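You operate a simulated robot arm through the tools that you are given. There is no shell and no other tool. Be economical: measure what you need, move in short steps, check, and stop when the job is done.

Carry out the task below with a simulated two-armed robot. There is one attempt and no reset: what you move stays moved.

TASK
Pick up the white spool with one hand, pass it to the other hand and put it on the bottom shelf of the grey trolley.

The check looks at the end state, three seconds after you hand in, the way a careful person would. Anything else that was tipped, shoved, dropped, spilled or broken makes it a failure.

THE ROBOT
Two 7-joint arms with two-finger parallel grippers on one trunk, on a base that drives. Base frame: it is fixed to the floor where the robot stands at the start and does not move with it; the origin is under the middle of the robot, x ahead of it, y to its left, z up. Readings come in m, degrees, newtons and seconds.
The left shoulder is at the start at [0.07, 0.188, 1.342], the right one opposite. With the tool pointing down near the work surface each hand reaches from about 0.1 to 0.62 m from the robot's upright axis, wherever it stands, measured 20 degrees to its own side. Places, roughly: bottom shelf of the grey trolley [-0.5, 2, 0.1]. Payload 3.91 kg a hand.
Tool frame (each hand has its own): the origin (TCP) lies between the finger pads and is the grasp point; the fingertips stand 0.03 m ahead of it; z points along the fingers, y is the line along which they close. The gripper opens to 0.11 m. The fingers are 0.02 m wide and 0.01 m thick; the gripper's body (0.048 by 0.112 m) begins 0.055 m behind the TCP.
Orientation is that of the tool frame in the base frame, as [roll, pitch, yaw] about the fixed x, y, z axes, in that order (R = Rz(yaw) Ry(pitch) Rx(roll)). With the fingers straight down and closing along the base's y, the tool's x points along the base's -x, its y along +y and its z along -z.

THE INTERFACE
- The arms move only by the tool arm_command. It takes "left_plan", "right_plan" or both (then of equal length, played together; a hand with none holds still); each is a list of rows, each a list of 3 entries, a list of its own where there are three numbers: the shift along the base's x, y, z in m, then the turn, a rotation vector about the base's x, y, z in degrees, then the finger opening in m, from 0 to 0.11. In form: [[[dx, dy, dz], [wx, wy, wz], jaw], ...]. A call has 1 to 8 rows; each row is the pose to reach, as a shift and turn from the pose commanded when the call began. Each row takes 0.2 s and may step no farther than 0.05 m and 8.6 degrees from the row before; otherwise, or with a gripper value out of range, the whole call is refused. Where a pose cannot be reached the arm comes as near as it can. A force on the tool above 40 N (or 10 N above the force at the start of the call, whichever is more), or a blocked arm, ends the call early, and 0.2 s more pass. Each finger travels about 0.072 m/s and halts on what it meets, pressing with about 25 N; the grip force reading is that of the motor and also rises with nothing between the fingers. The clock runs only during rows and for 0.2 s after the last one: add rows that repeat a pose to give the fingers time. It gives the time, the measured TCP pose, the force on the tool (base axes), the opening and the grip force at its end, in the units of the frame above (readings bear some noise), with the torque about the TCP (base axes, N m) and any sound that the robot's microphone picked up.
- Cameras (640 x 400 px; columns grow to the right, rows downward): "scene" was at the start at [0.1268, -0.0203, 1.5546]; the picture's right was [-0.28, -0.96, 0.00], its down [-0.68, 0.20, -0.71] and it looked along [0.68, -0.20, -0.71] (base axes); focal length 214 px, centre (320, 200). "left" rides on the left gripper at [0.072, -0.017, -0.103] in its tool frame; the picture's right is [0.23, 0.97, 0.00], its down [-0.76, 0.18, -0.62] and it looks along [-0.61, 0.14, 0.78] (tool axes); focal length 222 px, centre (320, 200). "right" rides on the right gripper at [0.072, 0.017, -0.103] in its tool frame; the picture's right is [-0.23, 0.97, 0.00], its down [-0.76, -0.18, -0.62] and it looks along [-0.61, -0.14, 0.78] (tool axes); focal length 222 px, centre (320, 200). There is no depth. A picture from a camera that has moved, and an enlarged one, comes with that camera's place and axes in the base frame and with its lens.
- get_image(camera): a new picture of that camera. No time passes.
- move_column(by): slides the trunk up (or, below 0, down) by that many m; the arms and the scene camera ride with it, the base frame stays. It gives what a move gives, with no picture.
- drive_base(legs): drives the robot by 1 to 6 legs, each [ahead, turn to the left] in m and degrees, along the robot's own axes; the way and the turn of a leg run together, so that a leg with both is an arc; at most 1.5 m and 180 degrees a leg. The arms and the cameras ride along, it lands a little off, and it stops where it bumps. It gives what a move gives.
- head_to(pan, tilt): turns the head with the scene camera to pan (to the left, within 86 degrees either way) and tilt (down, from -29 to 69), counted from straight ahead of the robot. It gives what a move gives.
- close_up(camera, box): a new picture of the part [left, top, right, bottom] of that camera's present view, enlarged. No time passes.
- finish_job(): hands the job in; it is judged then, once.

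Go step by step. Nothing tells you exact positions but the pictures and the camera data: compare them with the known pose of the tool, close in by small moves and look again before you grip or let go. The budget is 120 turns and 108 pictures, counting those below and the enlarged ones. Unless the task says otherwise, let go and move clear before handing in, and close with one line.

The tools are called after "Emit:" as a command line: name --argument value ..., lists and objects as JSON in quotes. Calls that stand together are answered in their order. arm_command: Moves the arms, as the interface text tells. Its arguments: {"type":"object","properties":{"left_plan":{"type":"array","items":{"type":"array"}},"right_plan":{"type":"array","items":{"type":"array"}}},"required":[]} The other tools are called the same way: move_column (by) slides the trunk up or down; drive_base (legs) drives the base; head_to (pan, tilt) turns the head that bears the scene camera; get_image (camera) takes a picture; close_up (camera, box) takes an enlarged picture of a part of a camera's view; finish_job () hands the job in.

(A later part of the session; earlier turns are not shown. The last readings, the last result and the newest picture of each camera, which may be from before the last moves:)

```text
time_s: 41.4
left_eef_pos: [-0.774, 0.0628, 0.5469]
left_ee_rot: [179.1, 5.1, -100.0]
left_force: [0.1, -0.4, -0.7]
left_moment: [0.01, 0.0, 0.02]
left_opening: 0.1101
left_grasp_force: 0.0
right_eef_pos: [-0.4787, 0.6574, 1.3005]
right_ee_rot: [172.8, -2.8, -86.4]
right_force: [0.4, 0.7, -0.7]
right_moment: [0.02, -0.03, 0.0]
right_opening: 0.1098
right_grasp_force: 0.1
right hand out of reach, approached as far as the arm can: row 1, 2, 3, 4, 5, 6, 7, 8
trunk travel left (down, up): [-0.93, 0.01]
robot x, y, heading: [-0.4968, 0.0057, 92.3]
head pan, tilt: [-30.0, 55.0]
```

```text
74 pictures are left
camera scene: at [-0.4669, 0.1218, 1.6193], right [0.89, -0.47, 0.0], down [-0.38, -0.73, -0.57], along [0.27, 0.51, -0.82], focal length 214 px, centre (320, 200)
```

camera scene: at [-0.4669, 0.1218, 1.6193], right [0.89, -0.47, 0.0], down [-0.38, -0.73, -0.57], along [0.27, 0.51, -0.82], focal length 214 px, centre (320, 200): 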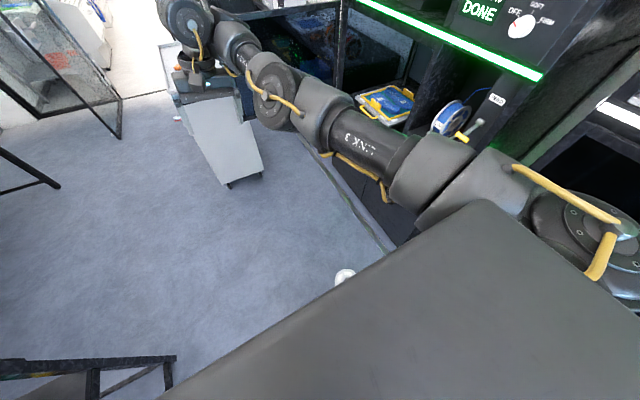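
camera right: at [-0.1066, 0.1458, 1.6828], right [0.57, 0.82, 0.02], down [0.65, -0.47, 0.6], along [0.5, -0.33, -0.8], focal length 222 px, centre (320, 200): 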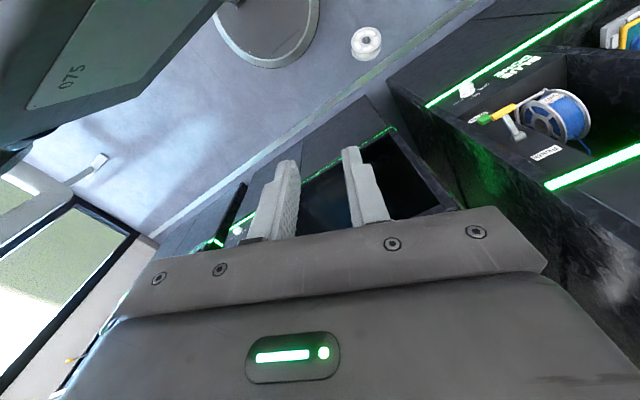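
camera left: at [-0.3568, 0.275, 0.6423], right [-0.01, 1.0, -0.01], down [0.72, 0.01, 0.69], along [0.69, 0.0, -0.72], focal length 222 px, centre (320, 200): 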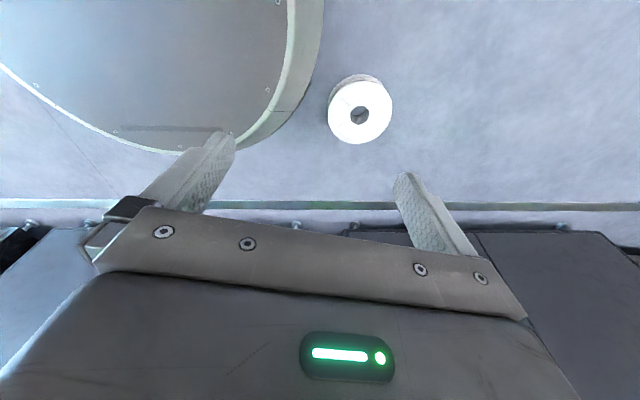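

The second call slid the arm outward and it is now on its way down. I'll continue lowering it.

Emit:
arm_command --right_plan '[[[0, 0.01, -0.04], [0, 0, 0], 0.11], [[0, 0.01, -0.08], [0, 0, 0], 0.11], [[0, 0.01, -0.12], [0, 0, 0], 0.11], [[0.01, 0, -0.16], [0, 0, 0], 0.11], [[0.02, -0.01, -0.2], [0, 0, 0], 0.11], [[0.04, -0.02, -0.24], [0, 0, 0], 0.11], [[0.06, -0.03, -0.28], [0, 0, 0], 0.11], [[0.08, -0.05, -0.32], [0, 0, 0], 0.11]]'

Emit:
arm_command --right_plan '[[[0.01, -0.01, -0.04], [0, 0, 0], 0.11], [[0.02, -0.02, -0.08], [0, 0, 0], 0.11], [[0.03, -0.03, -0.12], [0, 0, 0], 0.11], [[0.04, -0.04, -0.16], [0, 0, 0], 0.11], [[0.06, -0.06, -0.2], [0, 0, 0], 0.11], [[0.08, -0.08, -0.24], [0, 0, 0], 0.11], [[0.1, -0.1, -0.28], [0, 0, 0], 0.11], [[0.12, -0.12, -0.3], [0, 0, 0], 0.11]]'

Emit:
get_image --camera "right"

Emit:
get_image --camera "scene"

```text
time_s: 43.2
left_eef_pos: [-0.7755, 0.0614, 0.5464]
left_ee_rot: [179.0, 5.3, -100.0]
left_force: [-0.9, 0.4, -0.3]
left_moment: [-0.01, 0.0, 0.02]
left_opening: 0.11
left_grasp_force: 0.1
right_eef_pos: [-0.3992, 0.6527, 1.1991]
right_ee_rot: [171.5, -11.6, -85.0]
right_force: [-0.1, -0.2, -0.7]
right_moment: [-0.03, 0.02, 0.0]
right_opening: 0.1102
right_grasp_force: 0.1
right hand out of reach, approached as far as the arm can: row 1, 2, 3, 4, 5, 6, 7, 8
trunk travel left (down, up): [-0.93, 0.01]
robot x, y, heading: [-0.4961, -0.0, 92.4]
head pan, tilt: [-30.0, 55.0]
```

```text
time_s: 45.0
left_eef_pos: [-0.774, 0.0619, 0.5462]
left_ee_rot: [179.1, 5.2, -100.0]
left_force: [0.0, 0.3, -0.3]
left_moment: [0.03, 0.04, 0.02]
left_opening: 0.1101
left_grasp_force: 0.1
right_eef_pos: [-0.255, 0.6177, 1.0851]
right_ee_rot: [169.4, -20.8, -83.2]
right_force: [0.7, 0.3, 0.2]
right_moment: [-0.02, 0.05, -0.01]
right_opening: 0.1099
right_grasp_force: 0.1
right hand out of reach, approached as far as the arm can: row 1, 2, 3, 4, 5, 6, 7, 8
trunk travel left (down, up): [-0.93, 0.01]
robot x, y, heading: [-0.4963, 0.0041, 92.3]
head pan, tilt: [-30.0, 55.0]
```

```text
73 pictures are left
camera right: at [-0.2489, 0.5866, 1.2081], right [-0.98, 0.16, 0.09], down [0.18, 0.94, 0.27], along [-0.04, 0.29, -0.96], focal length 222 px, centre (320, 200)
```

right: 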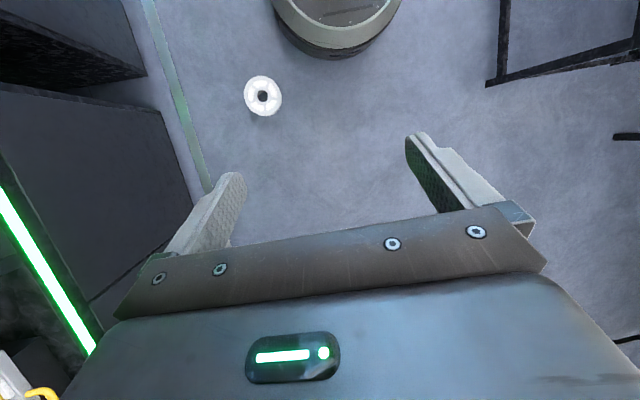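

```text
72 pictures are left
camera scene: at [-0.4655, 0.1182, 1.6195], right [0.89, -0.47, 0.0], down [-0.38, -0.73, -0.57], along [0.27, 0.51, -0.82], focal length 214 px, centre (320, 200)
```

scene: 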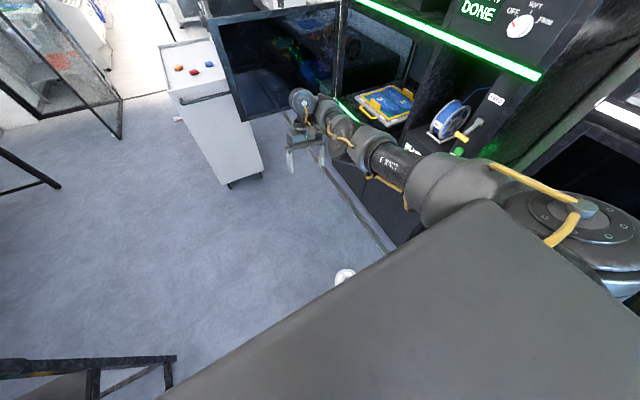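

The arm is coming down with some tilt. I'll keep lowering it towards the robot.

Emit:
arm_command --right_plan '[[[0, 0, -0.04], [0, 0, 0], 0.11], [[0, -0.01, -0.08], [0, 0, 0], 0.11], [[0, -0.02, -0.12], [0, 0, 0], 0.11], [[0, -0.03, -0.16], [0, 0, 0], 0.11], [[0, -0.04, -0.2], [0, 0, 0], 0.11], [[0, -0.05, -0.24], [0, 0, 0], 0.11], [[0, -0.06, -0.28], [0, 0, 0], 0.11], [[0, -0.07, -0.3], [0, 0, 0], 0.11]]'

Emit:
get_image --camera "scene"

```text
time_s: 46.8
left_eef_pos: [-0.7742, 0.0619, 0.5447]
left_ee_rot: [179.0, 5.2, -100.0]
left_force: [0.3, 0.0, 0.3]
left_moment: [0.01, 0.0, 0.01]
left_opening: 0.1101
left_grasp_force: 0.0
right_eef_pos: [-0.234, 0.5496, 0.996]
right_ee_rot: [166.9, -30.2, -81.1]
right_force: [0.3, 0.2, 0.4]
right_moment: [-0.01, -0.02, 0.02]
right_opening: 0.1099
right_grasp_force: 0.1
right hand out of reach, approached as far as the arm can: row 1, 2, 3, 4, 5, 6, 7, 8
trunk travel left (down, up): [-0.93, 0.01]
robot x, y, heading: [-0.499, -0.001, 92.3]
head pan, tilt: [-30.0, 55.0]
```

```text
71 pictures are left
camera scene: at [-0.4668, 0.1182, 1.6194], right [0.89, -0.47, 0.0], down [-0.38, -0.73, -0.57], along [0.27, 0.51, -0.82], focal length 214 px, centre (320, 200)
```

scene: 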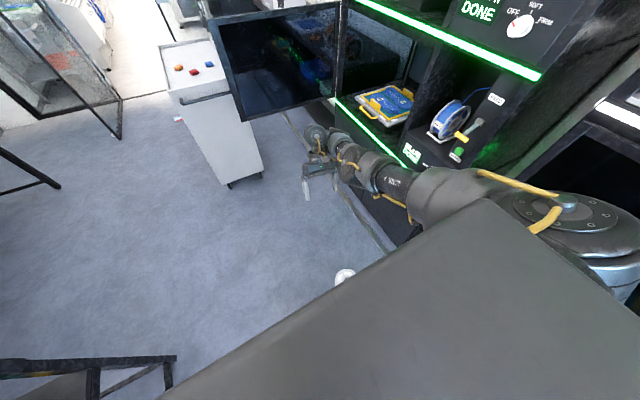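

The elbow limit keeps the wrist at least about 0.65 m from the shoulder, and the commanded pose has run ahead of the arm. I'll bring the command back to a reachable tool-down point near [-0.2, 0.49, 0.6].

Emit:
arm_command --right_plan '[[[0, 0.025, 0.038], [0, 0, 0], 0.11], [[0, 0.05, 0.076], [0, 0, 0], 0.11], [[0, 0.075, 0.114], [0, 0, 0], 0.11], [[0, 0.1, 0.15], [0, 0, 0], 0.11], [[0, 0.125, 0.19], [0, 0, 0], 0.11], [[0, 0.15, 0.225], [0, 0, 0], 0.11], [[0, 0.175, 0.26], [0, 0, 0], 0.11], [[0, 0.2, 0.3], [0, 0, 0], 0.11]]'

Emit:
get_image --camera "scene"

```text
time_s: 48.6
left_eef_pos: [-0.7764, 0.0604, 0.545]
left_ee_rot: [179.0, 5.2, -99.9]
left_force: [-0.1, 0.2, -0.2]
left_moment: [-0.01, 0.04, 0.05]
left_opening: 0.1098
left_grasp_force: 0.1
right_eef_pos: [-0.2893, 0.6212, 1.2546]
right_ee_rot: [166.0, -29.9, -81.4]
right_force: [-0.3, 0.4, -0.6]
right_moment: [-0.03, -0.03, 0.02]
right_opening: 0.1099
right_grasp_force: 0.0
right hand out of reach, approached as far as the arm can: row 2, 3, 4, 5, 6, 7, 8
trunk travel left (down, up): [-0.93, 0.01]
robot x, y, heading: [-0.4965, 0.0045, 92.5]
head pan, tilt: [-30.0, 55.0]
```

```text
70 pictures are left
camera scene: at [-0.4691, 0.1176, 1.6195], right [0.89, -0.47, 0.0], down [-0.38, -0.72, -0.57], along [0.27, 0.51, -0.82], focal length 214 px, centre (320, 200)
```

scene: 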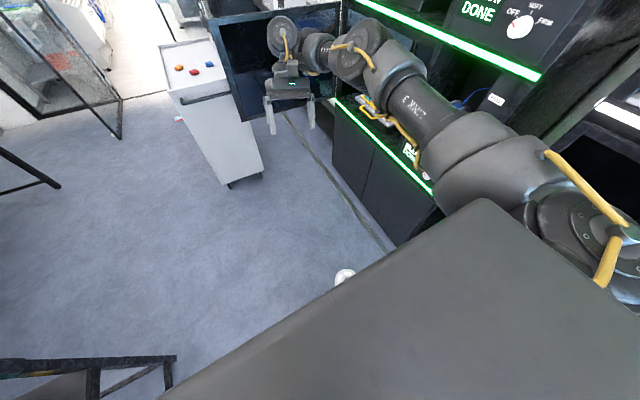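

The arm's command resets to the measured pose each time. The tool is tilted about 30° inward, so I'll try undoing the tilt with a pure rotation.

Emit:
arm_command --right_plan '[[[0, 0, 0], [7, -2, 0], 0.11], [[0, 0, 0], [14, -4, 0], 0.11], [[0, 0, 0], [21, -6, 0], 0.11], [[0, 0, 0], [28, -8, 0], 0.11], [[0, 0, 0], [28, -8, 0], 0.11]]'

Emit:
get_image --camera "scene"

```text
time_s: 49.8
left_eef_pos: [-0.7744, 0.06, 0.5467]
left_ee_rot: [179.1, 5.2, -100.0]
left_force: [-0.3, 0.2, 0.5]
left_moment: [-0.02, 0.0, 0.01]
left_opening: 0.11
left_grasp_force: 0.1
right_eef_pos: [-0.3219, 0.6906, 1.2691]
right_ee_rot: [171.4, -3.6, -84.6]
right_force: [0.8, 0.1, -0.7]
right_moment: [-0.01, 0.0, 0.01]
right_opening: 0.1103
right_grasp_force: 0.0
right hand out of reach, approached as far as the arm can: row 1, 2, 3, 4, 5
trunk travel left (down, up): [-0.93, 0.01]
robot x, y, heading: [-0.4952, 0.0008, 92.3]
head pan, tilt: [-30.0, 55.0]
```

```text
69 pictures are left
camera scene: at [-0.4684, 0.118, 1.6195], right [0.89, -0.47, 0.0], down [-0.38, -0.73, -0.57], along [0.27, 0.51, -0.82], focal length 214 px, centre (320, 200)
```

scene: 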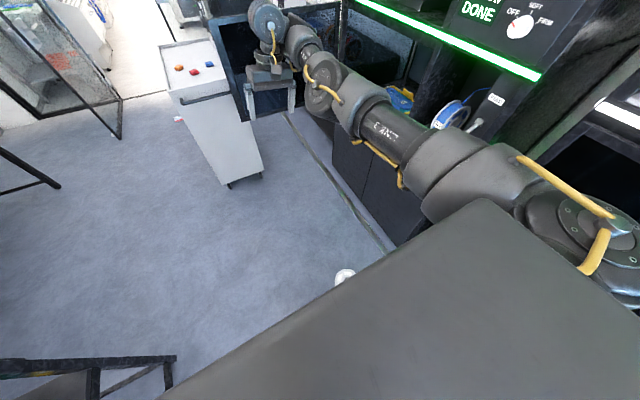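

The elbow can only bend downward or backward, so pointing the tool down makes the wrist hit its limit. Pointing forward should suit this arm, so the right hand will receive and place, and the left hand, already low with its tool down, will pick the spool up. I'll rotate the right tool to horizontal.

Emit:
arm_command --right_plan '[[[0, 0, 0], [8, 0, 0], 0.11], [[0, 0, 0], [16, 0, 0], 0.11], [[0, 0, 0], [24, 0, 0], 0.11], [[0, 0, 0], [32, 0, 0], 0.11], [[0, 0, 0], [40, 0, 0], 0.11], [[0, 0, 0], [48, 0, 0], 0.11], [[0, 0, 0], [56, 0, 0], 0.11], [[0, 0, 0], [64, 0, 0], 0.11]]'

Emit:
get_image --camera "scene"

```text
time_s: 51.6
left_eef_pos: [-0.7742, 0.0604, 0.5461]
left_ee_rot: [179.1, 5.2, -100.0]
left_force: [-0.1, 0.8, 0.8]
left_moment: [-0.02, 0.0, -0.04]
left_opening: 0.1099
left_grasp_force: 0.0
right_eef_pos: [-0.3205, 0.6896, 1.2693]
right_ee_rot: [171.3, -3.6, -84.8]
right_force: [-0.9, 0.3, -0.3]
right_moment: [-0.02, -0.02, -0.02]
right_opening: 0.11
right_grasp_force: 0.2
right hand out of reach, approached as far as the arm can: row 1, 2, 3, 4, 5, 6, 7, 8
trunk travel left (down, up): [-0.93, 0.01]
robot x, y, heading: [-0.4964, 0.0026, 92.3]
head pan, tilt: [-30.0, 55.0]
```

```text
68 pictures are left
camera scene: at [-0.4674, 0.1183, 1.6195], right [0.89, -0.47, 0.0], down [-0.38, -0.73, -0.57], along [0.27, 0.51, -0.82], focal length 214 px, centre (320, 200)
```

scene: 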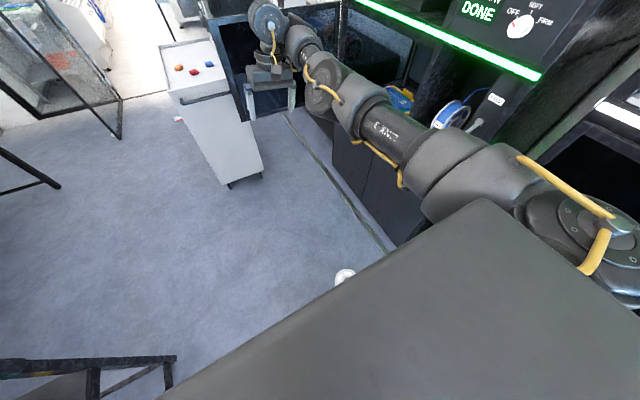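

That rotation was refused because it would need the elbow to bend past its limit. I'll try turning the tool outward about the wrist, so the hand rises and extends.

Emit:
arm_command --right_plan '[[[0, 0.034, 0.003], [8, 0, 0], 0.11], [[0, 0.068, 0.01], [16, 0, 0], 0.11], [[0, 0.1, 0.022], [24, 0, 0], 0.11], [[0, 0.13, 0.038], [32, 0, 0], 0.11], [[0, 0.16, 0.06], [40, 0, 0], 0.11], [[0, 0.185, 0.083], [48, 0, 0], 0.11], [[0, 0.207, 0.11], [56, 0, 0], 0.11]]'

Emit:
get_image --camera "scene"

```text
time_s: 53.2
left_eef_pos: [-0.7744, 0.0612, 0.5463]
left_ee_rot: [179.2, 5.2, -100.1]
left_force: [0.1, -0.5, 1.0]
left_moment: [0.01, -0.01, 0.02]
left_opening: 0.11
left_grasp_force: 0.1
right_eef_pos: [-0.3035, 0.7077, 1.4862]
right_ee_rot: [172.8, 16.7, -82.6]
right_force: [0.4, 1.0, -0.2]
right_moment: [-0.02, 0.02, 0.0]
right_opening: 0.11
right_grasp_force: 0.0
right hand out of reach, approached as far as the arm can: row 1, 2, 3, 4, 5, 6, 7
trunk travel left (down, up): [-0.93, 0.01]
robot x, y, heading: [-0.4958, 0.0008, 92.2]
head pan, tilt: [-30.0, 55.0]
```

```text
67 pictures are left
camera scene: at [-0.4673, 0.1188, 1.6194], right [0.89, -0.47, 0.0], down [-0.38, -0.73, -0.57], along [0.27, 0.51, -0.82], focal length 214 px, centre (320, 200)
```

scene: 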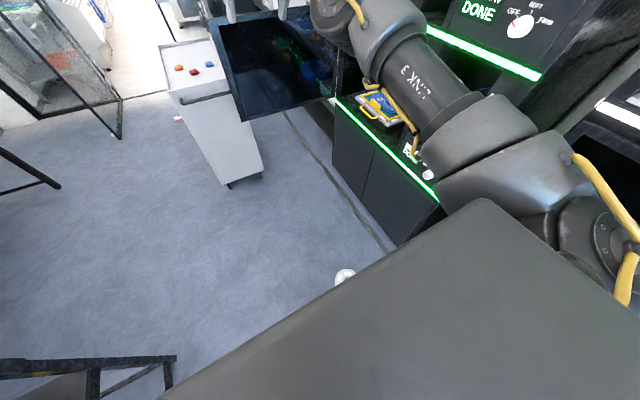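

The arm is essentially straight (singular), which is why it can't retract. I'll go back up to re-bend the elbow, and from there rotate the tool to horizontal.

Emit:
arm_command --right_plan '[[[0, -0.02, 0.03], [0, 0, 0], 0.11], [[0, -0.04, 0.06], [0, 0, 0], 0.11], [[0, -0.07, 0.09], [0, 0, 0], 0.11], [[0, -0.1, 0.12], [0, 0, 0], 0.11], [[0, -0.13, 0.14], [0, 0, 0], 0.11], [[0, -0.16, 0.16], [0, 0, 0], 0.11], [[0, -0.18, 0.18], [0, 0, 0], 0.11]]'

Emit:
arm_command --right_plan '[[[0, 0.02, 0.005], [8, 0, 0], 0.11], [[0, 0.04, 0.01], [16, 0, 0], 0.11], [[0, 0.06, 0.015], [24, 0, 0], 0.11], [[0, 0.08, 0.02], [32, 0, 0], 0.11]]'

Emit:
get_image --camera "scene"

```text
time_s: 54.8
left_eef_pos: [-0.775, 0.0603, 0.5465]
left_ee_rot: [179.0, 5.3, -100.0]
left_force: [0.1, -0.2, 0.4]
left_moment: [0.05, 0.03, -0.02]
left_opening: 0.1102
left_grasp_force: 0.1
right_eef_pos: [-0.3069, 0.5354, 1.6855]
right_ee_rot: [172.7, 16.6, -82.6]
right_force: [-0.2, 0.0, -0.4]
right_moment: [0.01, 0.03, 0.03]
right_opening: 0.1099
right_grasp_force: 0.1
right hand out of reach, approached as far as the arm can: row 1, 2, 3, 4, 5, 6, 7
trunk travel left (down, up): [-0.93, 0.01]
robot x, y, heading: [-0.4998, 0.0045, 92.2]
head pan, tilt: [-30.0, 55.0]
```

```text
time_s: 55.8
left_eef_pos: [-0.7758, 0.0601, 0.5453]
left_ee_rot: [179.1, 5.2, -100.1]
left_force: [-0.1, 0.2, -0.3]
left_moment: [0.02, 0.02, 0.0]
left_opening: 0.1101
left_grasp_force: 0.1
right_eef_pos: [-0.3179, 0.6251, 1.7342]
right_ee_rot: [176.0, 40.4, -80.8]
right_force: [0.6, 0.6, 1.2]
right_moment: [-0.03, 0.0, 0.01]
right_opening: 0.11
right_grasp_force: 0.1
right hand out of reach, approached as far as the arm can: row 1, 2, 3, 4
trunk travel left (down, up): [-0.93, 0.01]
robot x, y, heading: [-0.4984, 0.0036, 92.2]
head pan, tilt: [-30.0, 55.0]
```

```text
66 pictures are left
camera scene: at [-0.4667, 0.1179, 1.6195], right [0.89, -0.47, 0.0], down [-0.38, -0.72, -0.57], along [0.27, 0.51, -0.82], focal length 214 px, centre (320, 200)
```

scene: 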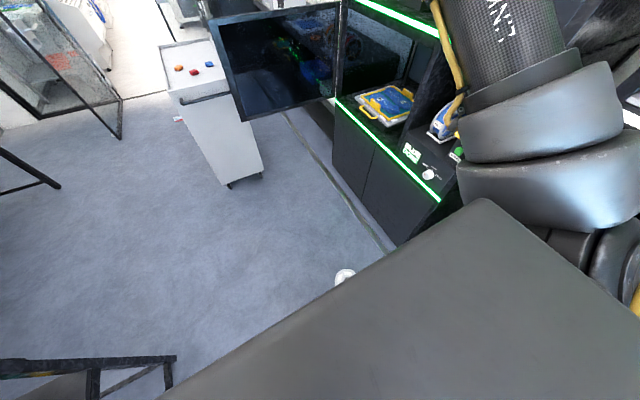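

The tool now leans 40° outward. I'll raise the head to see the arm's posture.

Emit:
head_to --pan -35 --tilt 5

Emit:
get_image --camera "scene"

```text
time_s: 57.0
left_eef_pos: [-0.7756, 0.0604, 0.5466]
left_ee_rot: [179.1, 5.2, -100.0]
left_force: [0.8, 0.5, 0.2]
left_moment: [-0.04, -0.03, 0.0]
left_opening: 0.1099
left_grasp_force: 0.1
right_eef_pos: [-0.3189, 0.6254, 1.7333]
right_ee_rot: [176.0, 40.2, -80.7]
right_force: [-0.4, 0.0, -0.6]
right_moment: [0.01, 0.0, -0.05]
right_opening: 0.11
right_grasp_force: 0.1
trunk travel left (down, up): [-0.93, 0.01]
robot x, y, heading: [-0.4953, 0.0019, 92.2]
head pan, tilt: [-35.0, 5.0]
```

```text
65 pictures are left
camera scene: at [-0.4511, 0.1318, 1.6958], right [0.84, -0.54, 0.0], down [-0.05, -0.07, -1.0], along [0.54, 0.84, -0.09], focal length 214 px, centre (320, 200)
```

scene: 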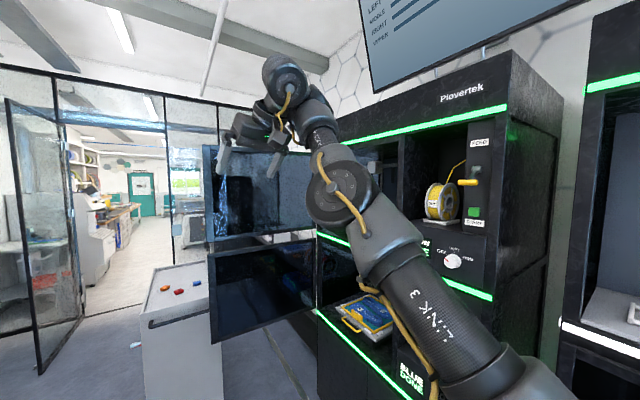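

The arm points up and forward with a slight elbow bend. I'll try rotating the tool to horizontal while pulling the hand back.

Emit:
arm_command --right_plan '[[[0, -0.01, -0.02], [8, 0, 0], 0.11], [[0, -0.02, -0.05], [16, 0, 0], 0.11], [[0, -0.03, -0.08], [24, 0, 0], 0.11], [[0, -0.04, -0.11], [32, 0, 0], 0.11], [[0, -0.05, -0.14], [40, 0, 0], 0.11], [[0, -0.06, -0.17], [45, 0, 0], 0.11], [[0, -0.07, -0.2], [45, 0, 0], 0.11], [[0, -0.08, -0.23], [45, 0, 0], 0.11]]'

Emit:
get_image --camera "scene"

```text
time_s: 58.8
left_eef_pos: [-0.773, 0.0635, 0.5464]
left_ee_rot: [178.9, 4.8, -100.0]
left_force: [0.8, 0.4, 0.8]
left_moment: [-0.06, -0.01, 0.02]
left_opening: 0.1099
left_grasp_force: 0.0
right_eef_pos: [-0.3927, 0.5292, 1.841]
right_ee_rot: [-174.8, 52.7, -71.3]
right_force: [1.5, 1.2, -0.2]
right_moment: [-0.06, 0.05, 0.08]
right_opening: 0.1099
right_grasp_force: 0.0
right hand out of reach, approached as far as the arm can: row 1, 2, 3, 4, 5, 6, 7, 8
trunk travel left (down, up): [-0.93, 0.01]
robot x, y, heading: [-0.4952, -0.0009, 92.2]
head pan, tilt: [-35.0, 5.0]
```

```text
64 pictures are left
camera scene: at [-0.4443, 0.1403, 1.6949], right [0.84, -0.54, 0.0], down [-0.05, -0.08, -1.0], along [0.54, 0.84, -0.09], focal length 214 px, centre (320, 200)
```

scene: 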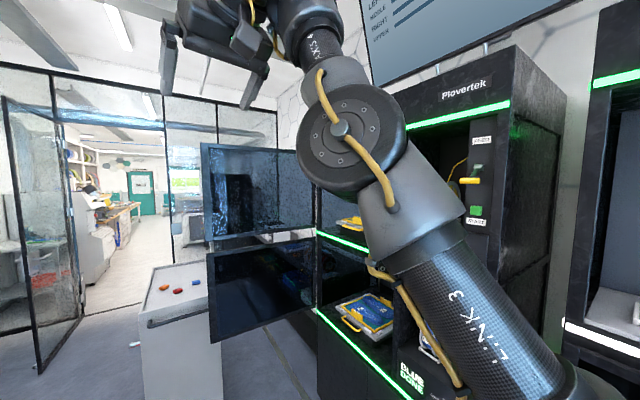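

The right arm's wrist seems wound to a limit. Before unwinding it, I'll test how freely the left arm moves low down by moving it forward and tilting its tool up.

Emit:
arm_command --left_plan '[[[0, 0.04, 0], [0, 0, 0], 0.11], [[0, 0.08, 0], [0, 0, 0], 0.11], [[0, 0.12, 0.0], [8, 0, 0], 0.11], [[0, 0.16, 0.0], [16, 0, 0], 0.11], [[0, 0.2, 0.0], [24, 0, 0], 0.11], [[0, 0.24, 0.0], [32, 0, 0], 0.11], [[0, 0.28, 0.0], [40, 0, 0], 0.11], [[0, 0.32, 0.0], [48, 0, 0], 0.11]]'

Emit:
arm_command --left_plan '[[[0, 0.03, 0], [8, 0, 0], 0.11], [[0, 0.06, 0], [16, 0, 0], 0.11], [[0, 0.09, 0.0], [24, 0, 0], 0.11], [[0, 0.12, 0.0], [32, 0, 0], 0.11], [[0, 0.15, 0.0], [40, 0, 0], 0.11], [[0, 0.15, 0.0], [40, 0, 0], 0.11]]'

Emit:
head_to --pan 25 --tilt 50

Emit:
get_image --camera "scene"

```text
time_s: 60.6
left_eef_pos: [-0.7757, 0.3563, 0.6273]
left_ee_rot: [167.4, 51.2, -105.9]
left_force: [-0.1, -0.6, 0.0]
left_moment: [-0.01, -0.04, -0.04]
left_opening: 0.1099
left_grasp_force: 0.1
left hand out of reach, approached as far as the arm can: row 3, 4, 5, 6, 7, 8
right_eef_pos: [-0.4036, 0.5228, 1.8456]
right_ee_rot: [-174.2, 53.0, -70.7]
right_force: [0.0, 0.3, 0.6]
right_moment: [-0.02, -0.01, 0.01]
right_opening: 0.11
right_grasp_force: 0.1
trunk travel left (down, up): [-0.93, 0.01]
robot x, y, heading: [-0.5002, 0.0003, 92.2]
head pan, tilt: [-35.0, 5.0]
```

```text
time_s: 62.0
left_eef_pos: [-0.7834, 0.4532, 0.7757]
left_ee_rot: [71.3, 79.5, 161.5]
left_force: [0.3, -0.2, 0.3]
left_moment: [0.01, -0.03, -0.02]
left_opening: 0.1099
left_grasp_force: 0.0
left hand out of reach, approached as far as the arm can: row 1, 2, 3, 4, 5, 6
right_eef_pos: [-0.4017, 0.5198, 1.8452]
right_ee_rot: [-174.2, 53.1, -70.8]
right_force: [0.5, 0.1, 0.7]
right_moment: [-0.01, -0.02, -0.04]
right_opening: 0.1097
right_grasp_force: 0.1
trunk travel left (down, up): [-0.93, 0.01]
robot x, y, heading: [-0.4987, 0.0027, 92.1]
head pan, tilt: [-35.0, 5.0]
```

```text
time_s: 63.3
left_eef_pos: [-0.7821, 0.4531, 0.7738]
left_ee_rot: [71.5, 79.6, 162.0]
left_force: [-0.1, -0.3, -0.3]
left_moment: [0.01, 0.03, 0.02]
left_opening: 0.1102
left_grasp_force: 0.0
right_eef_pos: [-0.4012, 0.5189, 1.8452]
right_ee_rot: [-174.2, 53.0, -70.8]
right_force: [0.5, 0.7, -0.4]
right_moment: [-0.01, 0.02, 0.0]
right_opening: 0.1103
right_grasp_force: 0.1
trunk travel left (down, up): [-0.93, 0.01]
robot x, y, heading: [-0.4992, 0.0018, 92.5]
head pan, tilt: [25.0, 50.0]
```

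```text
63 pictures are left
camera scene: at [-0.5362, 0.1229, 1.626], right [0.89, 0.46, 0.0], down [0.35, -0.68, -0.64], along [-0.29, 0.57, -0.77], focal length 214 px, centre (320, 200)
```

scene: 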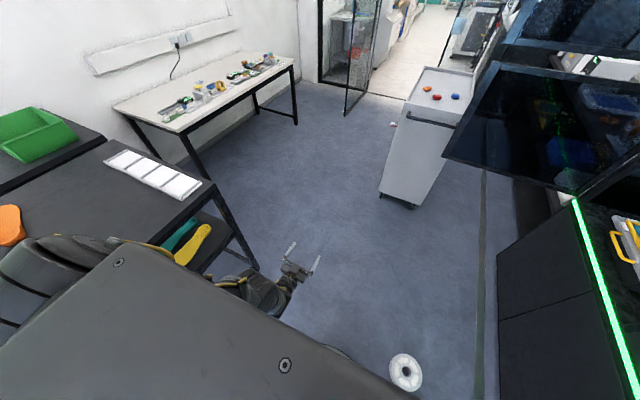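

The left arm reaches tool-forward easily low down, so it's in a natural posture. For the right arm I'll go back to the straight-forward pose and try to unwind it by rotating the tool about the arm's axis.

Emit:
arm_command --right_plan '[[[0.01, 0.03, -0.03], [-6, 0, 0], 0.11], [[0.02, 0.06, -0.06], [-12, 0, 0], 0.11], [[0.03, 0.09, -0.1], [-18, 0, 0], 0.11], [[0.04, 0.11, -0.14], [-24, 0, 0], 0.11], [[0.05, 0.13, -0.18], [-30, 0, 0], 0.11], [[0.06, 0.15, -0.22], [-36, 0, 0], 0.11], [[0.07, 0.17, -0.26], [-42, 0, 0], 0.11], [[0.08, 0.18, -0.3], [-48, 0, 0], 0.11]]'

Emit:
arm_command --right_plan '[[[0, 0, -0.04], [-4, 0, 0], 0.11], [[0, 0, -0.08], [-8, 0, 0], 0.11], [[0, 0.01, -0.12], [-8, 0, 0], 0.11], [[0, 0.02, -0.16], [-8, 0, 0], 0.11], [[0, 0.03, -0.2], [-8, 0, 0], 0.11]]'

Emit:
arm_command --right_plan '[[[0, 0, 0], [0, 8, 0], 0.11], [[0, 0, 0], [0, 16, 0], 0.11], [[0, 0, 0], [0, 24, 0], 0.11], [[0, 0, 0], [0, 32, 0], 0.11]]'

Emit:
head_to --pan -35 --tilt 25

Emit:
get_image --camera "scene"

```text
refused: row 3 steps farther than a row can; nothing moved
```

```text
time_s: 64.5
left_eef_pos: [-0.7825, 0.452, 0.775]
left_ee_rot: [71.3, 79.5, 161.5]
left_force: [0.1, 1.4, 0.7]
left_moment: [0.01, -0.01, 0.01]
left_opening: 0.1102
left_grasp_force: 0.0
right_eef_pos: [-0.4201, 0.5679, 1.7781]
right_ee_rot: [-177.9, 45.4, -73.6]
right_force: [0.7, -0.1, -0.2]
right_moment: [0.01, -0.01, 0.01]
right_opening: 0.1099
right_grasp_force: 0.1
right hand out of reach, approached as far as the arm can: row 1, 2, 3, 4, 5
trunk travel left (down, up): [-0.93, 0.01]
robot x, y, heading: [-0.4987, 0.0057, 92.1]
head pan, tilt: [25.0, 50.0]
```

```text
time_s: 65.5
left_eef_pos: [-0.7827, 0.4545, 0.775]
left_ee_rot: [71.8, 79.6, 162.0]
left_force: [0.4, -1.1, -0.4]
left_moment: [0.01, -0.01, -0.02]
left_opening: 0.1101
left_grasp_force: 0.1
right_eef_pos: [-0.379, 0.5258, 1.848]
right_ee_rot: [139.9, 42.0, -103.5]
right_force: [-0.4, -1.2, 0.0]
right_moment: [-0.01, 0.03, 0.02]
right_opening: 0.1103
right_grasp_force: 0.0
right hand out of reach, approached as far as the arm can: row 1, 2, 3, 4
trunk travel left (down, up): [-0.93, 0.01]
robot x, y, heading: [-0.4987, 0.004, 92.3]
head pan, tilt: [25.0, 50.0]
```

```text
time_s: 66.8
left_eef_pos: [-0.7826, 0.4539, 0.7756]
left_ee_rot: [71.7, 79.5, 161.9]
left_force: [0.4, -0.3, -0.2]
left_moment: [0.01, 0.01, 0.05]
left_opening: 0.1098
left_grasp_force: 0.1
right_eef_pos: [-0.3823, 0.525, 1.8472]
right_ee_rot: [140.1, 42.0, -103.4]
right_force: [0.2, 0.3, 0.2]
right_moment: [-0.03, 0.01, -0.02]
right_opening: 0.1098
right_grasp_force: 0.0
trunk travel left (down, up): [-0.93, 0.01]
robot x, y, heading: [-0.4959, 0.0062, 92.2]
head pan, tilt: [-35.0, 25.0]
```

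```text
62 pictures are left
camera scene: at [-0.4507, 0.132, 1.6634], right [0.84, -0.54, 0.0], down [-0.23, -0.36, -0.91], along [0.49, 0.76, -0.42], focal length 214 px, centre (320, 200)
```

scene: 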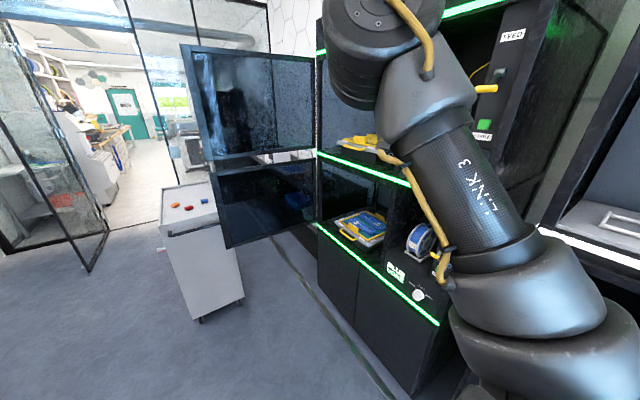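

Rotation about the arm's axis works. I'll continue unwinding in that direction, keeping the wrist roughly in place.

Emit:
arm_command --right_plan '[[[-0.029, -0.016, 0.012], [0, 4.8, 6.4], 0.11], [[-0.054, -0.034, 0.027], [0, 9.6, 12.8], 0.11], [[-0.077, -0.055, 0.043], [0, 14.4, 19.2], 0.11], [[-0.095, -0.079, 0.062], [0, 19.2, 25.6], 0.11], [[-0.109, -0.104, 0.083], [0, 24, 32], 0.11], [[-0.118, -0.13, 0.104], [0, 28.8, 38.4], 0.11], [[-0.122, -0.156, 0.126], [0, 33.6, 44.8], 0.11], [[-0.122, -0.183, 0.149], [0, 38.4, 51.2], 0.11]]'

Emit:
head_to --pan -30 --tilt -15

Emit:
get_image --camera "scene"

```text
time_s: 68.6
left_eef_pos: [-0.7824, 0.4541, 0.7747]
left_ee_rot: [71.4, 79.5, 161.6]
left_force: [0.0, 0.6, -0.6]
left_moment: [0.02, -0.01, 0.01]
left_opening: 0.11
left_grasp_force: 0.1
right_eef_pos: [-0.5045, 0.3412, 1.998]
right_ee_rot: [90.5, 39.5, -83.8]
right_force: [-0.3, -0.5, 0.5]
right_moment: [0.01, -0.02, -0.02]
right_opening: 0.1099
right_grasp_force: 0.0
trunk travel left (down, up): [-0.93, 0.01]
robot x, y, heading: [-0.4968, -0.0004, 92.3]
head pan, tilt: [-35.0, 25.0]
```

```text
time_s: 69.7
left_eef_pos: [-0.7829, 0.4524, 0.7744]
left_ee_rot: [71.6, 79.4, 161.9]
left_force: [-0.5, -0.1, -1.3]
left_moment: [0.01, 0.01, -0.01]
left_opening: 0.1101
left_grasp_force: 0.1
right_eef_pos: [-0.5038, 0.3442, 1.9968]
right_ee_rot: [90.5, 39.5, -83.8]
right_force: [-0.7, -0.2, -0.8]
right_moment: [0.0, -0.04, -0.01]
right_opening: 0.1101
right_grasp_force: 0.0
trunk travel left (down, up): [-0.93, 0.01]
robot x, y, heading: [-0.4982, 0.0002, 92.3]
head pan, tilt: [-30.0, -15.0]
```

```text
61 pictures are left
camera scene: at [-0.4634, 0.1258, 1.7262], right [0.89, -0.47, 0.0], down [0.12, 0.23, -0.97], along [0.45, 0.86, 0.26], focal length 214 px, centre (320, 200)
```

scene: 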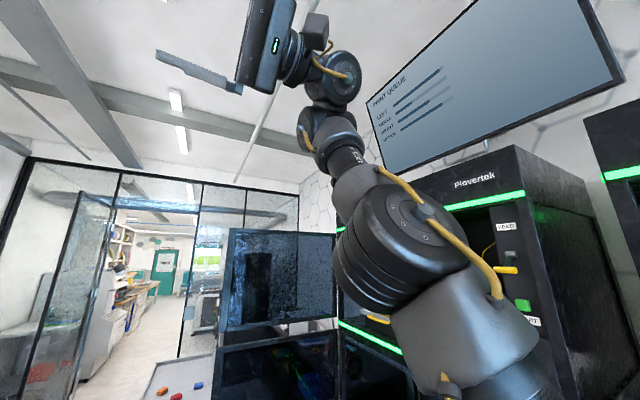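

The right arm now follows fully, with its tool pointing left and horizontal. I'll try lowering it from here in this orientation.

Emit:
arm_command --right_plan '[[[0.02, 0.02, -0.04], [0, 0, 0], 0.11], [[0.04, 0.04, -0.08], [0, 0, 0], 0.11], [[0.05, 0.06, -0.12], [0, 0, 0], 0.11], [[0.05, 0.08, -0.16], [0, 0, 0], 0.11], [[0.05, 0.1, -0.2], [0, 0, 0], 0.11], [[0.05, 0.11, -0.24], [0, 0, 0], 0.11], [[0.05, 0.12, -0.28], [0, 0, 0], 0.11], [[0.05, 0.13, -0.32], [0, 0, 0], 0.11]]'

Emit:
arm_command --right_plan '[[[0, 0.0, -0.04], [0, 0, 0], 0.11], [[0, 0.0, -0.08], [0, 0, 0], 0.11], [[0, 0.0, -0.12], [0, 0, 0], 0.11], [[0, 0.0, -0.16], [0, 0, 0], 0.11], [[0, 0, -0.2], [0, 0, 0], 0.11], [[0, 0, -0.24], [0, 0, 0], 0.11], [[0, 0, -0.28], [0, 0, 0], 0.11], [[0, 0, -0.32], [0, 0, 0], 0.11]]'

Emit:
head_to --pan -30 --tilt 25

Emit:
get_image --camera "scene"

```text
time_s: 71.5
left_eef_pos: [-0.783, 0.4553, 0.7735]
left_ee_rot: [72.2, 79.5, 162.5]
left_force: [-0.8, 0.6, 0.1]
left_moment: [0.02, 0.0, 0.02]
left_opening: 0.1098
left_grasp_force: 0.1
right_eef_pos: [-0.4696, 0.5774, 1.776]
right_ee_rot: [90.5, 39.3, -83.6]
right_force: [0.4, 0.5, 0.0]
right_moment: [0.03, 0.03, 0.04]
right_opening: 0.1096
right_grasp_force: 0.1
right hand out of reach, approached as far as the arm can: row 1, 2, 3, 4, 5, 6, 7, 8
trunk travel left (down, up): [-0.93, 0.01]
robot x, y, heading: [-0.4964, 0.0028, 92.2]
head pan, tilt: [-30.0, -15.0]
```

```text
time_s: 73.3
left_eef_pos: [-0.7823, 0.4535, 0.775]
left_ee_rot: [72.1, 79.5, 162.5]
left_force: [-0.2, -0.8, 0.2]
left_moment: [0.02, -0.05, -0.02]
left_opening: 0.1099
left_grasp_force: 0.0
right_eef_pos: [-0.4806, 0.6861, 1.467]
right_ee_rot: [90.5, 39.5, -83.8]
right_force: [-0.3, 0.7, 0.3]
right_moment: [0.0, 0.0, 0.0]
right_opening: 0.1101
right_grasp_force: 0.2
right hand out of reach, approached as far as the arm can: row 1, 2, 3, 4, 5, 6, 7, 8
trunk travel left (down, up): [-0.93, 0.01]
robot x, y, heading: [-0.499, 0.0075, 92.5]
head pan, tilt: [-30.0, -15.0]
```

```text
time_s: 74.3
left_eef_pos: [-0.7831, 0.4531, 0.7747]
left_ee_rot: [71.7, 79.5, 161.9]
left_force: [-0.9, -0.4, 0.5]
left_moment: [0.01, 0.0, 0.05]
left_opening: 0.1103
left_grasp_force: 0.1
right_eef_pos: [-0.4831, 0.6843, 1.4674]
right_ee_rot: [90.6, 39.4, -83.8]
right_force: [0.2, 0.5, -0.6]
right_moment: [0.01, -0.02, 0.03]
right_opening: 0.1099
right_grasp_force: 0.0
trunk travel left (down, up): [-0.93, 0.01]
robot x, y, heading: [-0.4975, 0.0031, 92.1]
head pan, tilt: [-30.0, 25.0]
```

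```text
60 pictures are left
camera scene: at [-0.4581, 0.1364, 1.6635], right [0.89, -0.47, 0.0], down [-0.2, -0.37, -0.91], along [0.42, 0.8, -0.42], focal length 214 px, centre (320, 200)
```

scene: 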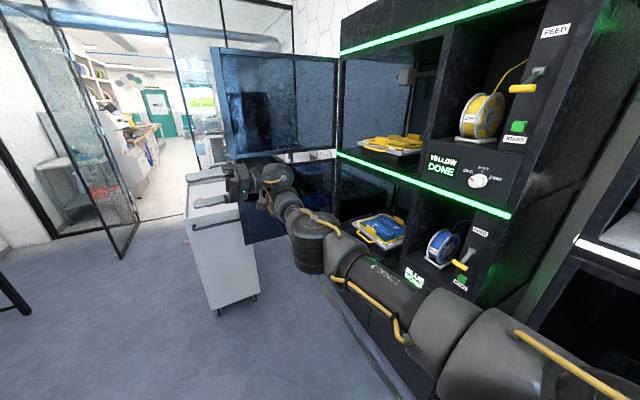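

The orientation holds and the arm is stretched straight. I'll keep unwinding around the arm's axis, turning the tool from left to up.

Emit:
arm_command --right_plan '[[[0.002, 0, 0.035], [0, 8, 0], 0.11], [[0.01, 0, 0.069], [0, 16, 0], 0.11], [[0.022, 0, 0.102], [0, 24, 0], 0.11], [[0.038, 0, 0.132], [0, 32, 0], 0.11], [[0.058, 0, 0.161], [0, 40, 0], 0.11], [[0.083, 0, 0.186], [0, 48, 0], 0.11], [[0.11, 0, 0.207], [0, 56, 0], 0.11], [[0.14, 0, 0.225], [0, 64, 0], 0.11]]'

Emit:
get_image --camera "scene"

```text
time_s: 76.1
left_eef_pos: [-0.7817, 0.4534, 0.7753]
left_ee_rot: [71.6, 79.5, 161.7]
left_force: [1.0, 0.0, 0.1]
left_moment: [0.03, -0.01, 0.03]
left_opening: 0.11
left_grasp_force: 0.1
right_eef_pos: [-0.3425, 0.6833, 1.6911]
right_ee_rot: [17.7, 20.5, -124.9]
right_force: [-0.4, -0.2, 0.6]
right_moment: [0.02, -0.02, 0.02]
right_opening: 0.1103
right_grasp_force: 0.1
trunk travel left (down, up): [-0.93, 0.01]
robot x, y, heading: [-0.495, 0.0033, 92.3]
head pan, tilt: [-30.0, 25.0]
```

```text
59 pictures are left
camera scene: at [-0.4578, 0.1358, 1.6635], right [0.89, -0.47, 0.0], down [-0.2, -0.37, -0.91], along [0.42, 0.8, -0.42], focal length 214 px, centre (320, 200)
```

scene: 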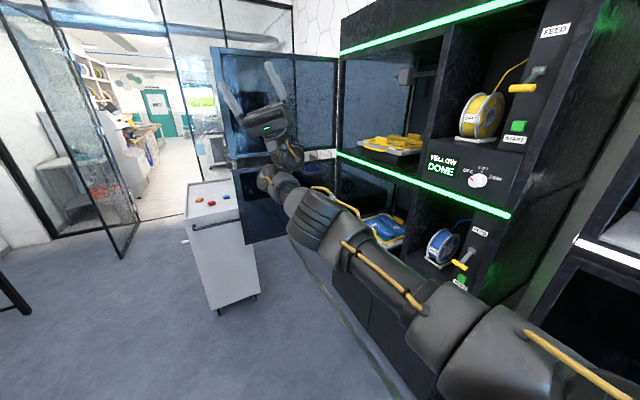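

It's working: the elbow has turned over and the tool points up. I'll continue the turn, up to right to down.

Emit:
arm_command --right_plan '[[[0.032, 0, 0.013], [0, 8, 0], 0.11], [[0.066, 0, 0.021], [0, 16, 0], 0.11], [[0.101, 0, 0.025], [0, 24, 0], 0.11], [[0.136, 0, 0.024], [0, 32, 0], 0.11], [[0.17, 0, 0.018], [0, 40, 0], 0.11], [[0.203, 0, 0.007], [0, 48, 0], 0.11], [[0.234, 0, -0.008], [0, 56, 0], 0.11], [[0.263, 0, -0.028], [0, 64, 0], 0.11]]'

Emit:
arm_command --right_plan '[[[0.026, 0, -0.023], [0, 8, 0], 0.11], [[0.048, 0, -0.05], [0, 16, 0], 0.11], [[0.067, 0, -0.08], [0, 24, 0], 0.11], [[0.081, 0, -0.111], [0, 32, 0], 0.11], [[0.09, 0, -0.145], [0, 40, 0], 0.11], [[0.095, 0, -0.18], [0, 48, 0], 0.11], [[0.095, 0, -0.214], [0, 56, 0], 0.11], [[0.09, 0, -0.249], [0, 64, 0], 0.11]]'

Emit:
get_image --camera "scene"

```text
time_s: 77.9
left_eef_pos: [-0.7826, 0.4534, 0.7741]
left_ee_rot: [71.7, 79.5, 161.9]
left_force: [-0.7, 0.7, 0.4]
left_moment: [0.0, -0.01, 0.0]
left_opening: 0.1099
left_grasp_force: 0.0
right_eef_pos: [-0.0818, 0.6838, 1.6631]
right_ee_rot: [-33.5, -19.1, -125.6]
right_force: [0.2, 0.5, 0.3]
right_moment: [0.0, -0.01, 0.02]
right_opening: 0.1101
right_grasp_force: 0.1
trunk travel left (down, up): [-0.93, 0.01]
robot x, y, heading: [-0.4984, -0.0008, 92.3]
head pan, tilt: [-30.0, 25.0]
```

```text
time_s: 79.7
left_eef_pos: [-0.7822, 0.454, 0.7735]
left_ee_rot: [71.7, 79.4, 161.9]
left_force: [0.4, 0.2, -0.4]
left_moment: [-0.03, -0.01, 0.0]
left_opening: 0.1101
left_grasp_force: 0.0
right_eef_pos: [0.0097, 0.6828, 1.4143]
right_ee_rot: [-105.1, -39.8, -86.2]
right_force: [0.4, -0.2, -0.3]
right_moment: [-0.02, 0.01, 0.01]
right_opening: 0.1102
right_grasp_force: 0.0
trunk travel left (down, up): [-0.93, 0.01]
robot x, y, heading: [-0.4995, 0.0043, 92.3]
head pan, tilt: [-30.0, 25.0]
```

```text
58 pictures are left
camera scene: at [-0.4579, 0.1363, 1.6635], right [0.89, -0.47, 0.0], down [-0.2, -0.37, -0.91], along [0.42, 0.8, -0.42], focal length 214 px, centre (320, 200)
```

scene: 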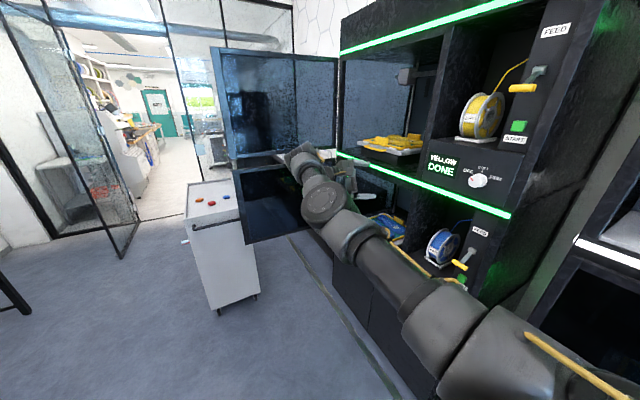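

Nearly round. I'll finish the turn to tool-down, then test pulling the hand inward and down.

Emit:
arm_command --right_plan '[[[-0.01, 0, -0.034], [0, 8, 0], 0.11], [[-0.024, 0, -0.065], [0, 16, 0], 0.11], [[-0.042, 0, -0.095], [0, 24, 0], 0.11], [[-0.065, 0, -0.122], [0, 32, 0], 0.11], [[-0.09, 0, -0.145], [0, 40, 0], 0.11], [[-0.12, 0, -0.164], [0, 48, 0], 0.11], [[-0.151, 0, -0.18], [0, 56, 0], 0.11], [[-0.184, 0, -0.19], [0, 64, 0], 0.11]]'

Emit:
arm_command --right_plan '[[[0, -0.03, -0.03], [0, 4, 0], 0.11], [[0, -0.06, -0.06], [0, 8, 0], 0.11], [[0, -0.09, -0.09], [0, 12, 0], 0.11], [[0, -0.12, -0.12], [0, 14, 0], 0.11], [[0, -0.15, -0.15], [0, 14, 0], 0.11]]'

Emit:
get_image --camera "scene"

```text
time_s: 81.5
left_eef_pos: [-0.7831, 0.4545, 0.7747]
left_ee_rot: [71.6, 79.7, 161.9]
left_force: [-0.3, 0.3, 0.3]
left_moment: [-0.03, 0.0, 0.0]
left_opening: 0.1101
left_grasp_force: 0.0
right_eef_pos: [-0.1766, 0.6801, 1.2257]
right_ee_rot: [-172.3, -13.5, -52.1]
right_force: [-0.3, 0.8, -0.5]
right_moment: [0.01, 0.01, 0.03]
right_opening: 0.1102
right_grasp_force: 0.2
trunk travel left (down, up): [-0.93, 0.01]
robot x, y, heading: [-0.4978, 0.0048, 92.2]
head pan, tilt: [-30.0, 25.0]
```

```text
time_s: 82.7
left_eef_pos: [-0.7839, 0.4536, 0.7745]
left_ee_rot: [71.5, 79.6, 161.6]
left_force: [-0.9, 0.2, -0.2]
left_moment: [0.0, -0.02, 0.01]
left_opening: 0.1099
left_grasp_force: 0.1
right_eef_pos: [-0.1969, 0.6069, 1.0586]
right_ee_rot: [176.6, -4.9, -50.4]
right_force: [0.3, 0.0, -0.2]
right_moment: [0.0, -0.01, 0.0]
right_opening: 0.11
right_grasp_force: 0.0
right hand out of reach, approached as far as the arm can: row 2, 3, 4, 5
trunk travel left (down, up): [-0.93, 0.01]
robot x, y, heading: [-0.5014, 0.0034, 92.3]
head pan, tilt: [-30.0, 25.0]
```

```text
57 pictures are left
camera scene: at [-0.4594, 0.1358, 1.6637], right [0.89, -0.47, 0.0], down [-0.2, -0.37, -0.91], along [0.42, 0.8, -0.42], focal length 214 px, centre (320, 200)
```

scene: 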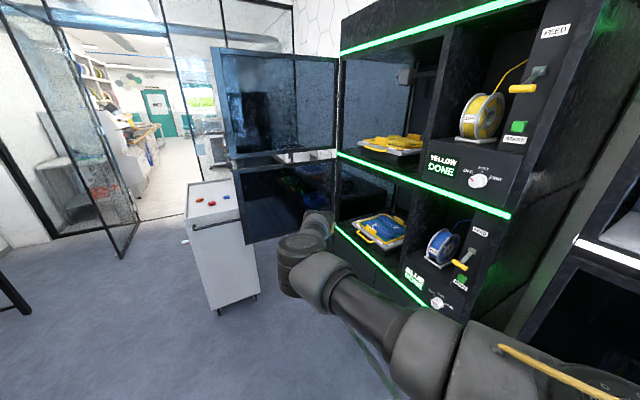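

The posture is unwound: the tool points down at a lower height than before. I'll keep going down and in.

Emit:
arm_command --right_plan '[[[0, -0.02, -0.04], [0, 0, 0], 0.11], [[0, -0.04, -0.08], [0, 0, 0], 0.11], [[0, -0.06, -0.12], [0, 0, 0], 0.11], [[0, -0.08, -0.16], [0, 0, 0], 0.11], [[0, -0.1, -0.2], [0, 0, 0], 0.11], [[0, -0.12, -0.24], [0, 0, 0], 0.11], [[0, -0.14, -0.28], [0, 0, 0], 0.11], [[0, -0.16, -0.32], [0, 0, 0], 0.11]]'

Emit:
arm_command --right_plan '[[[0, -0.03, -0.02], [0, 0, 0], 0.11], [[0, -0.06, -0.04], [0, 0, 0], 0.11], [[0, -0.09, -0.06], [0, 0, 0], 0.11], [[0, -0.12, -0.08], [0, 0, 0], 0.11]]'

Emit:
head_to --pan -20 --tilt 50

Emit:
get_image --camera "scene"

Emit:
get_image --camera "right"

```text
time_s: 84.5
left_eef_pos: [-0.7813, 0.454, 0.7752]
left_ee_rot: [71.4, 79.5, 161.8]
left_force: [-0.6, -0.8, 0.6]
left_moment: [-0.03, 0.0, -0.02]
left_opening: 0.1102
left_grasp_force: 0.0
right_eef_pos: [-0.1919, 0.4479, 0.7389]
right_ee_rot: [176.7, -4.7, -50.3]
right_force: [0.1, 0.0, 1.1]
right_moment: [-0.03, -0.01, 0.0]
right_opening: 0.1102
right_grasp_force: 0.0
right hand out of reach, approached as far as the arm can: row 1
trunk travel left (down, up): [-0.93, 0.01]
robot x, y, heading: [-0.4977, 0.0005, 92.3]
head pan, tilt: [-30.0, 25.0]
```

```text
time_s: 85.5
left_eef_pos: [-0.7839, 0.4517, 0.7763]
left_ee_rot: [71.1, 79.5, 161.3]
left_force: [-0.1, -0.2, 0.9]
left_moment: [-0.01, -0.02, -0.03]
left_opening: 0.11
left_grasp_force: 0.0
right_eef_pos: [-0.1738, 0.3336, 0.6629]
right_ee_rot: [178.0, -5.0, -50.8]
right_force: [0.1, -1.3, 0.0]
right_moment: [-0.02, 0.01, -0.02]
right_opening: 0.1099
right_grasp_force: 0.2
trunk travel left (down, up): [-0.93, 0.01]
robot x, y, heading: [-0.4999, -0.0014, 92.4]
head pan, tilt: [-30.0, 25.0]
```

```text
time_s: 86.4
left_eef_pos: [-0.7821, 0.4537, 0.7753]
left_ee_rot: [71.7, 79.5, 161.9]
left_force: [0.3, -0.4, 0.7]
left_moment: [0.02, 0.01, -0.02]
left_opening: 0.1101
left_grasp_force: 0.1
right_eef_pos: [-0.1743, 0.3315, 0.66]
right_ee_rot: [177.8, -5.3, -50.7]
right_force: [-0.3, -0.2, -0.3]
right_moment: [-0.02, 0.0, 0.0]
right_opening: 0.1098
right_grasp_force: 0.0
trunk travel left (down, up): [-0.93, 0.01]
robot x, y, heading: [-0.4949, 0.0024, 92.4]
head pan, tilt: [-20.0, 50.0]
```

```text
56 pictures are left
camera scene: at [-0.4772, 0.1281, 1.626], right [0.95, -0.3, 0.0], down [-0.23, -0.73, -0.64], along [0.2, 0.61, -0.77], focal length 214 px, centre (320, 200)
```

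scene: 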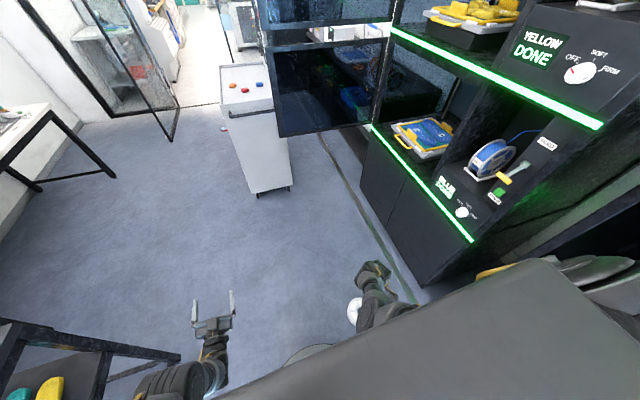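

```text
55 pictures are left
camera right: at [-0.1447, 0.2747, 0.7701], right [-0.9, -0.44, 0.02], down [-0.36, 0.76, 0.54], along [-0.25, 0.48, -0.84], focal length 222 px, centre (320, 200)
```

right: 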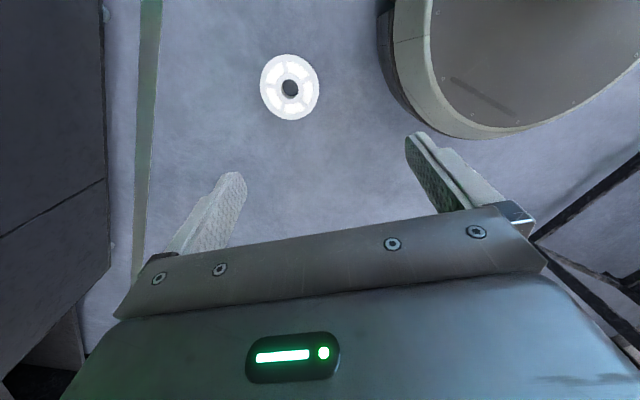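

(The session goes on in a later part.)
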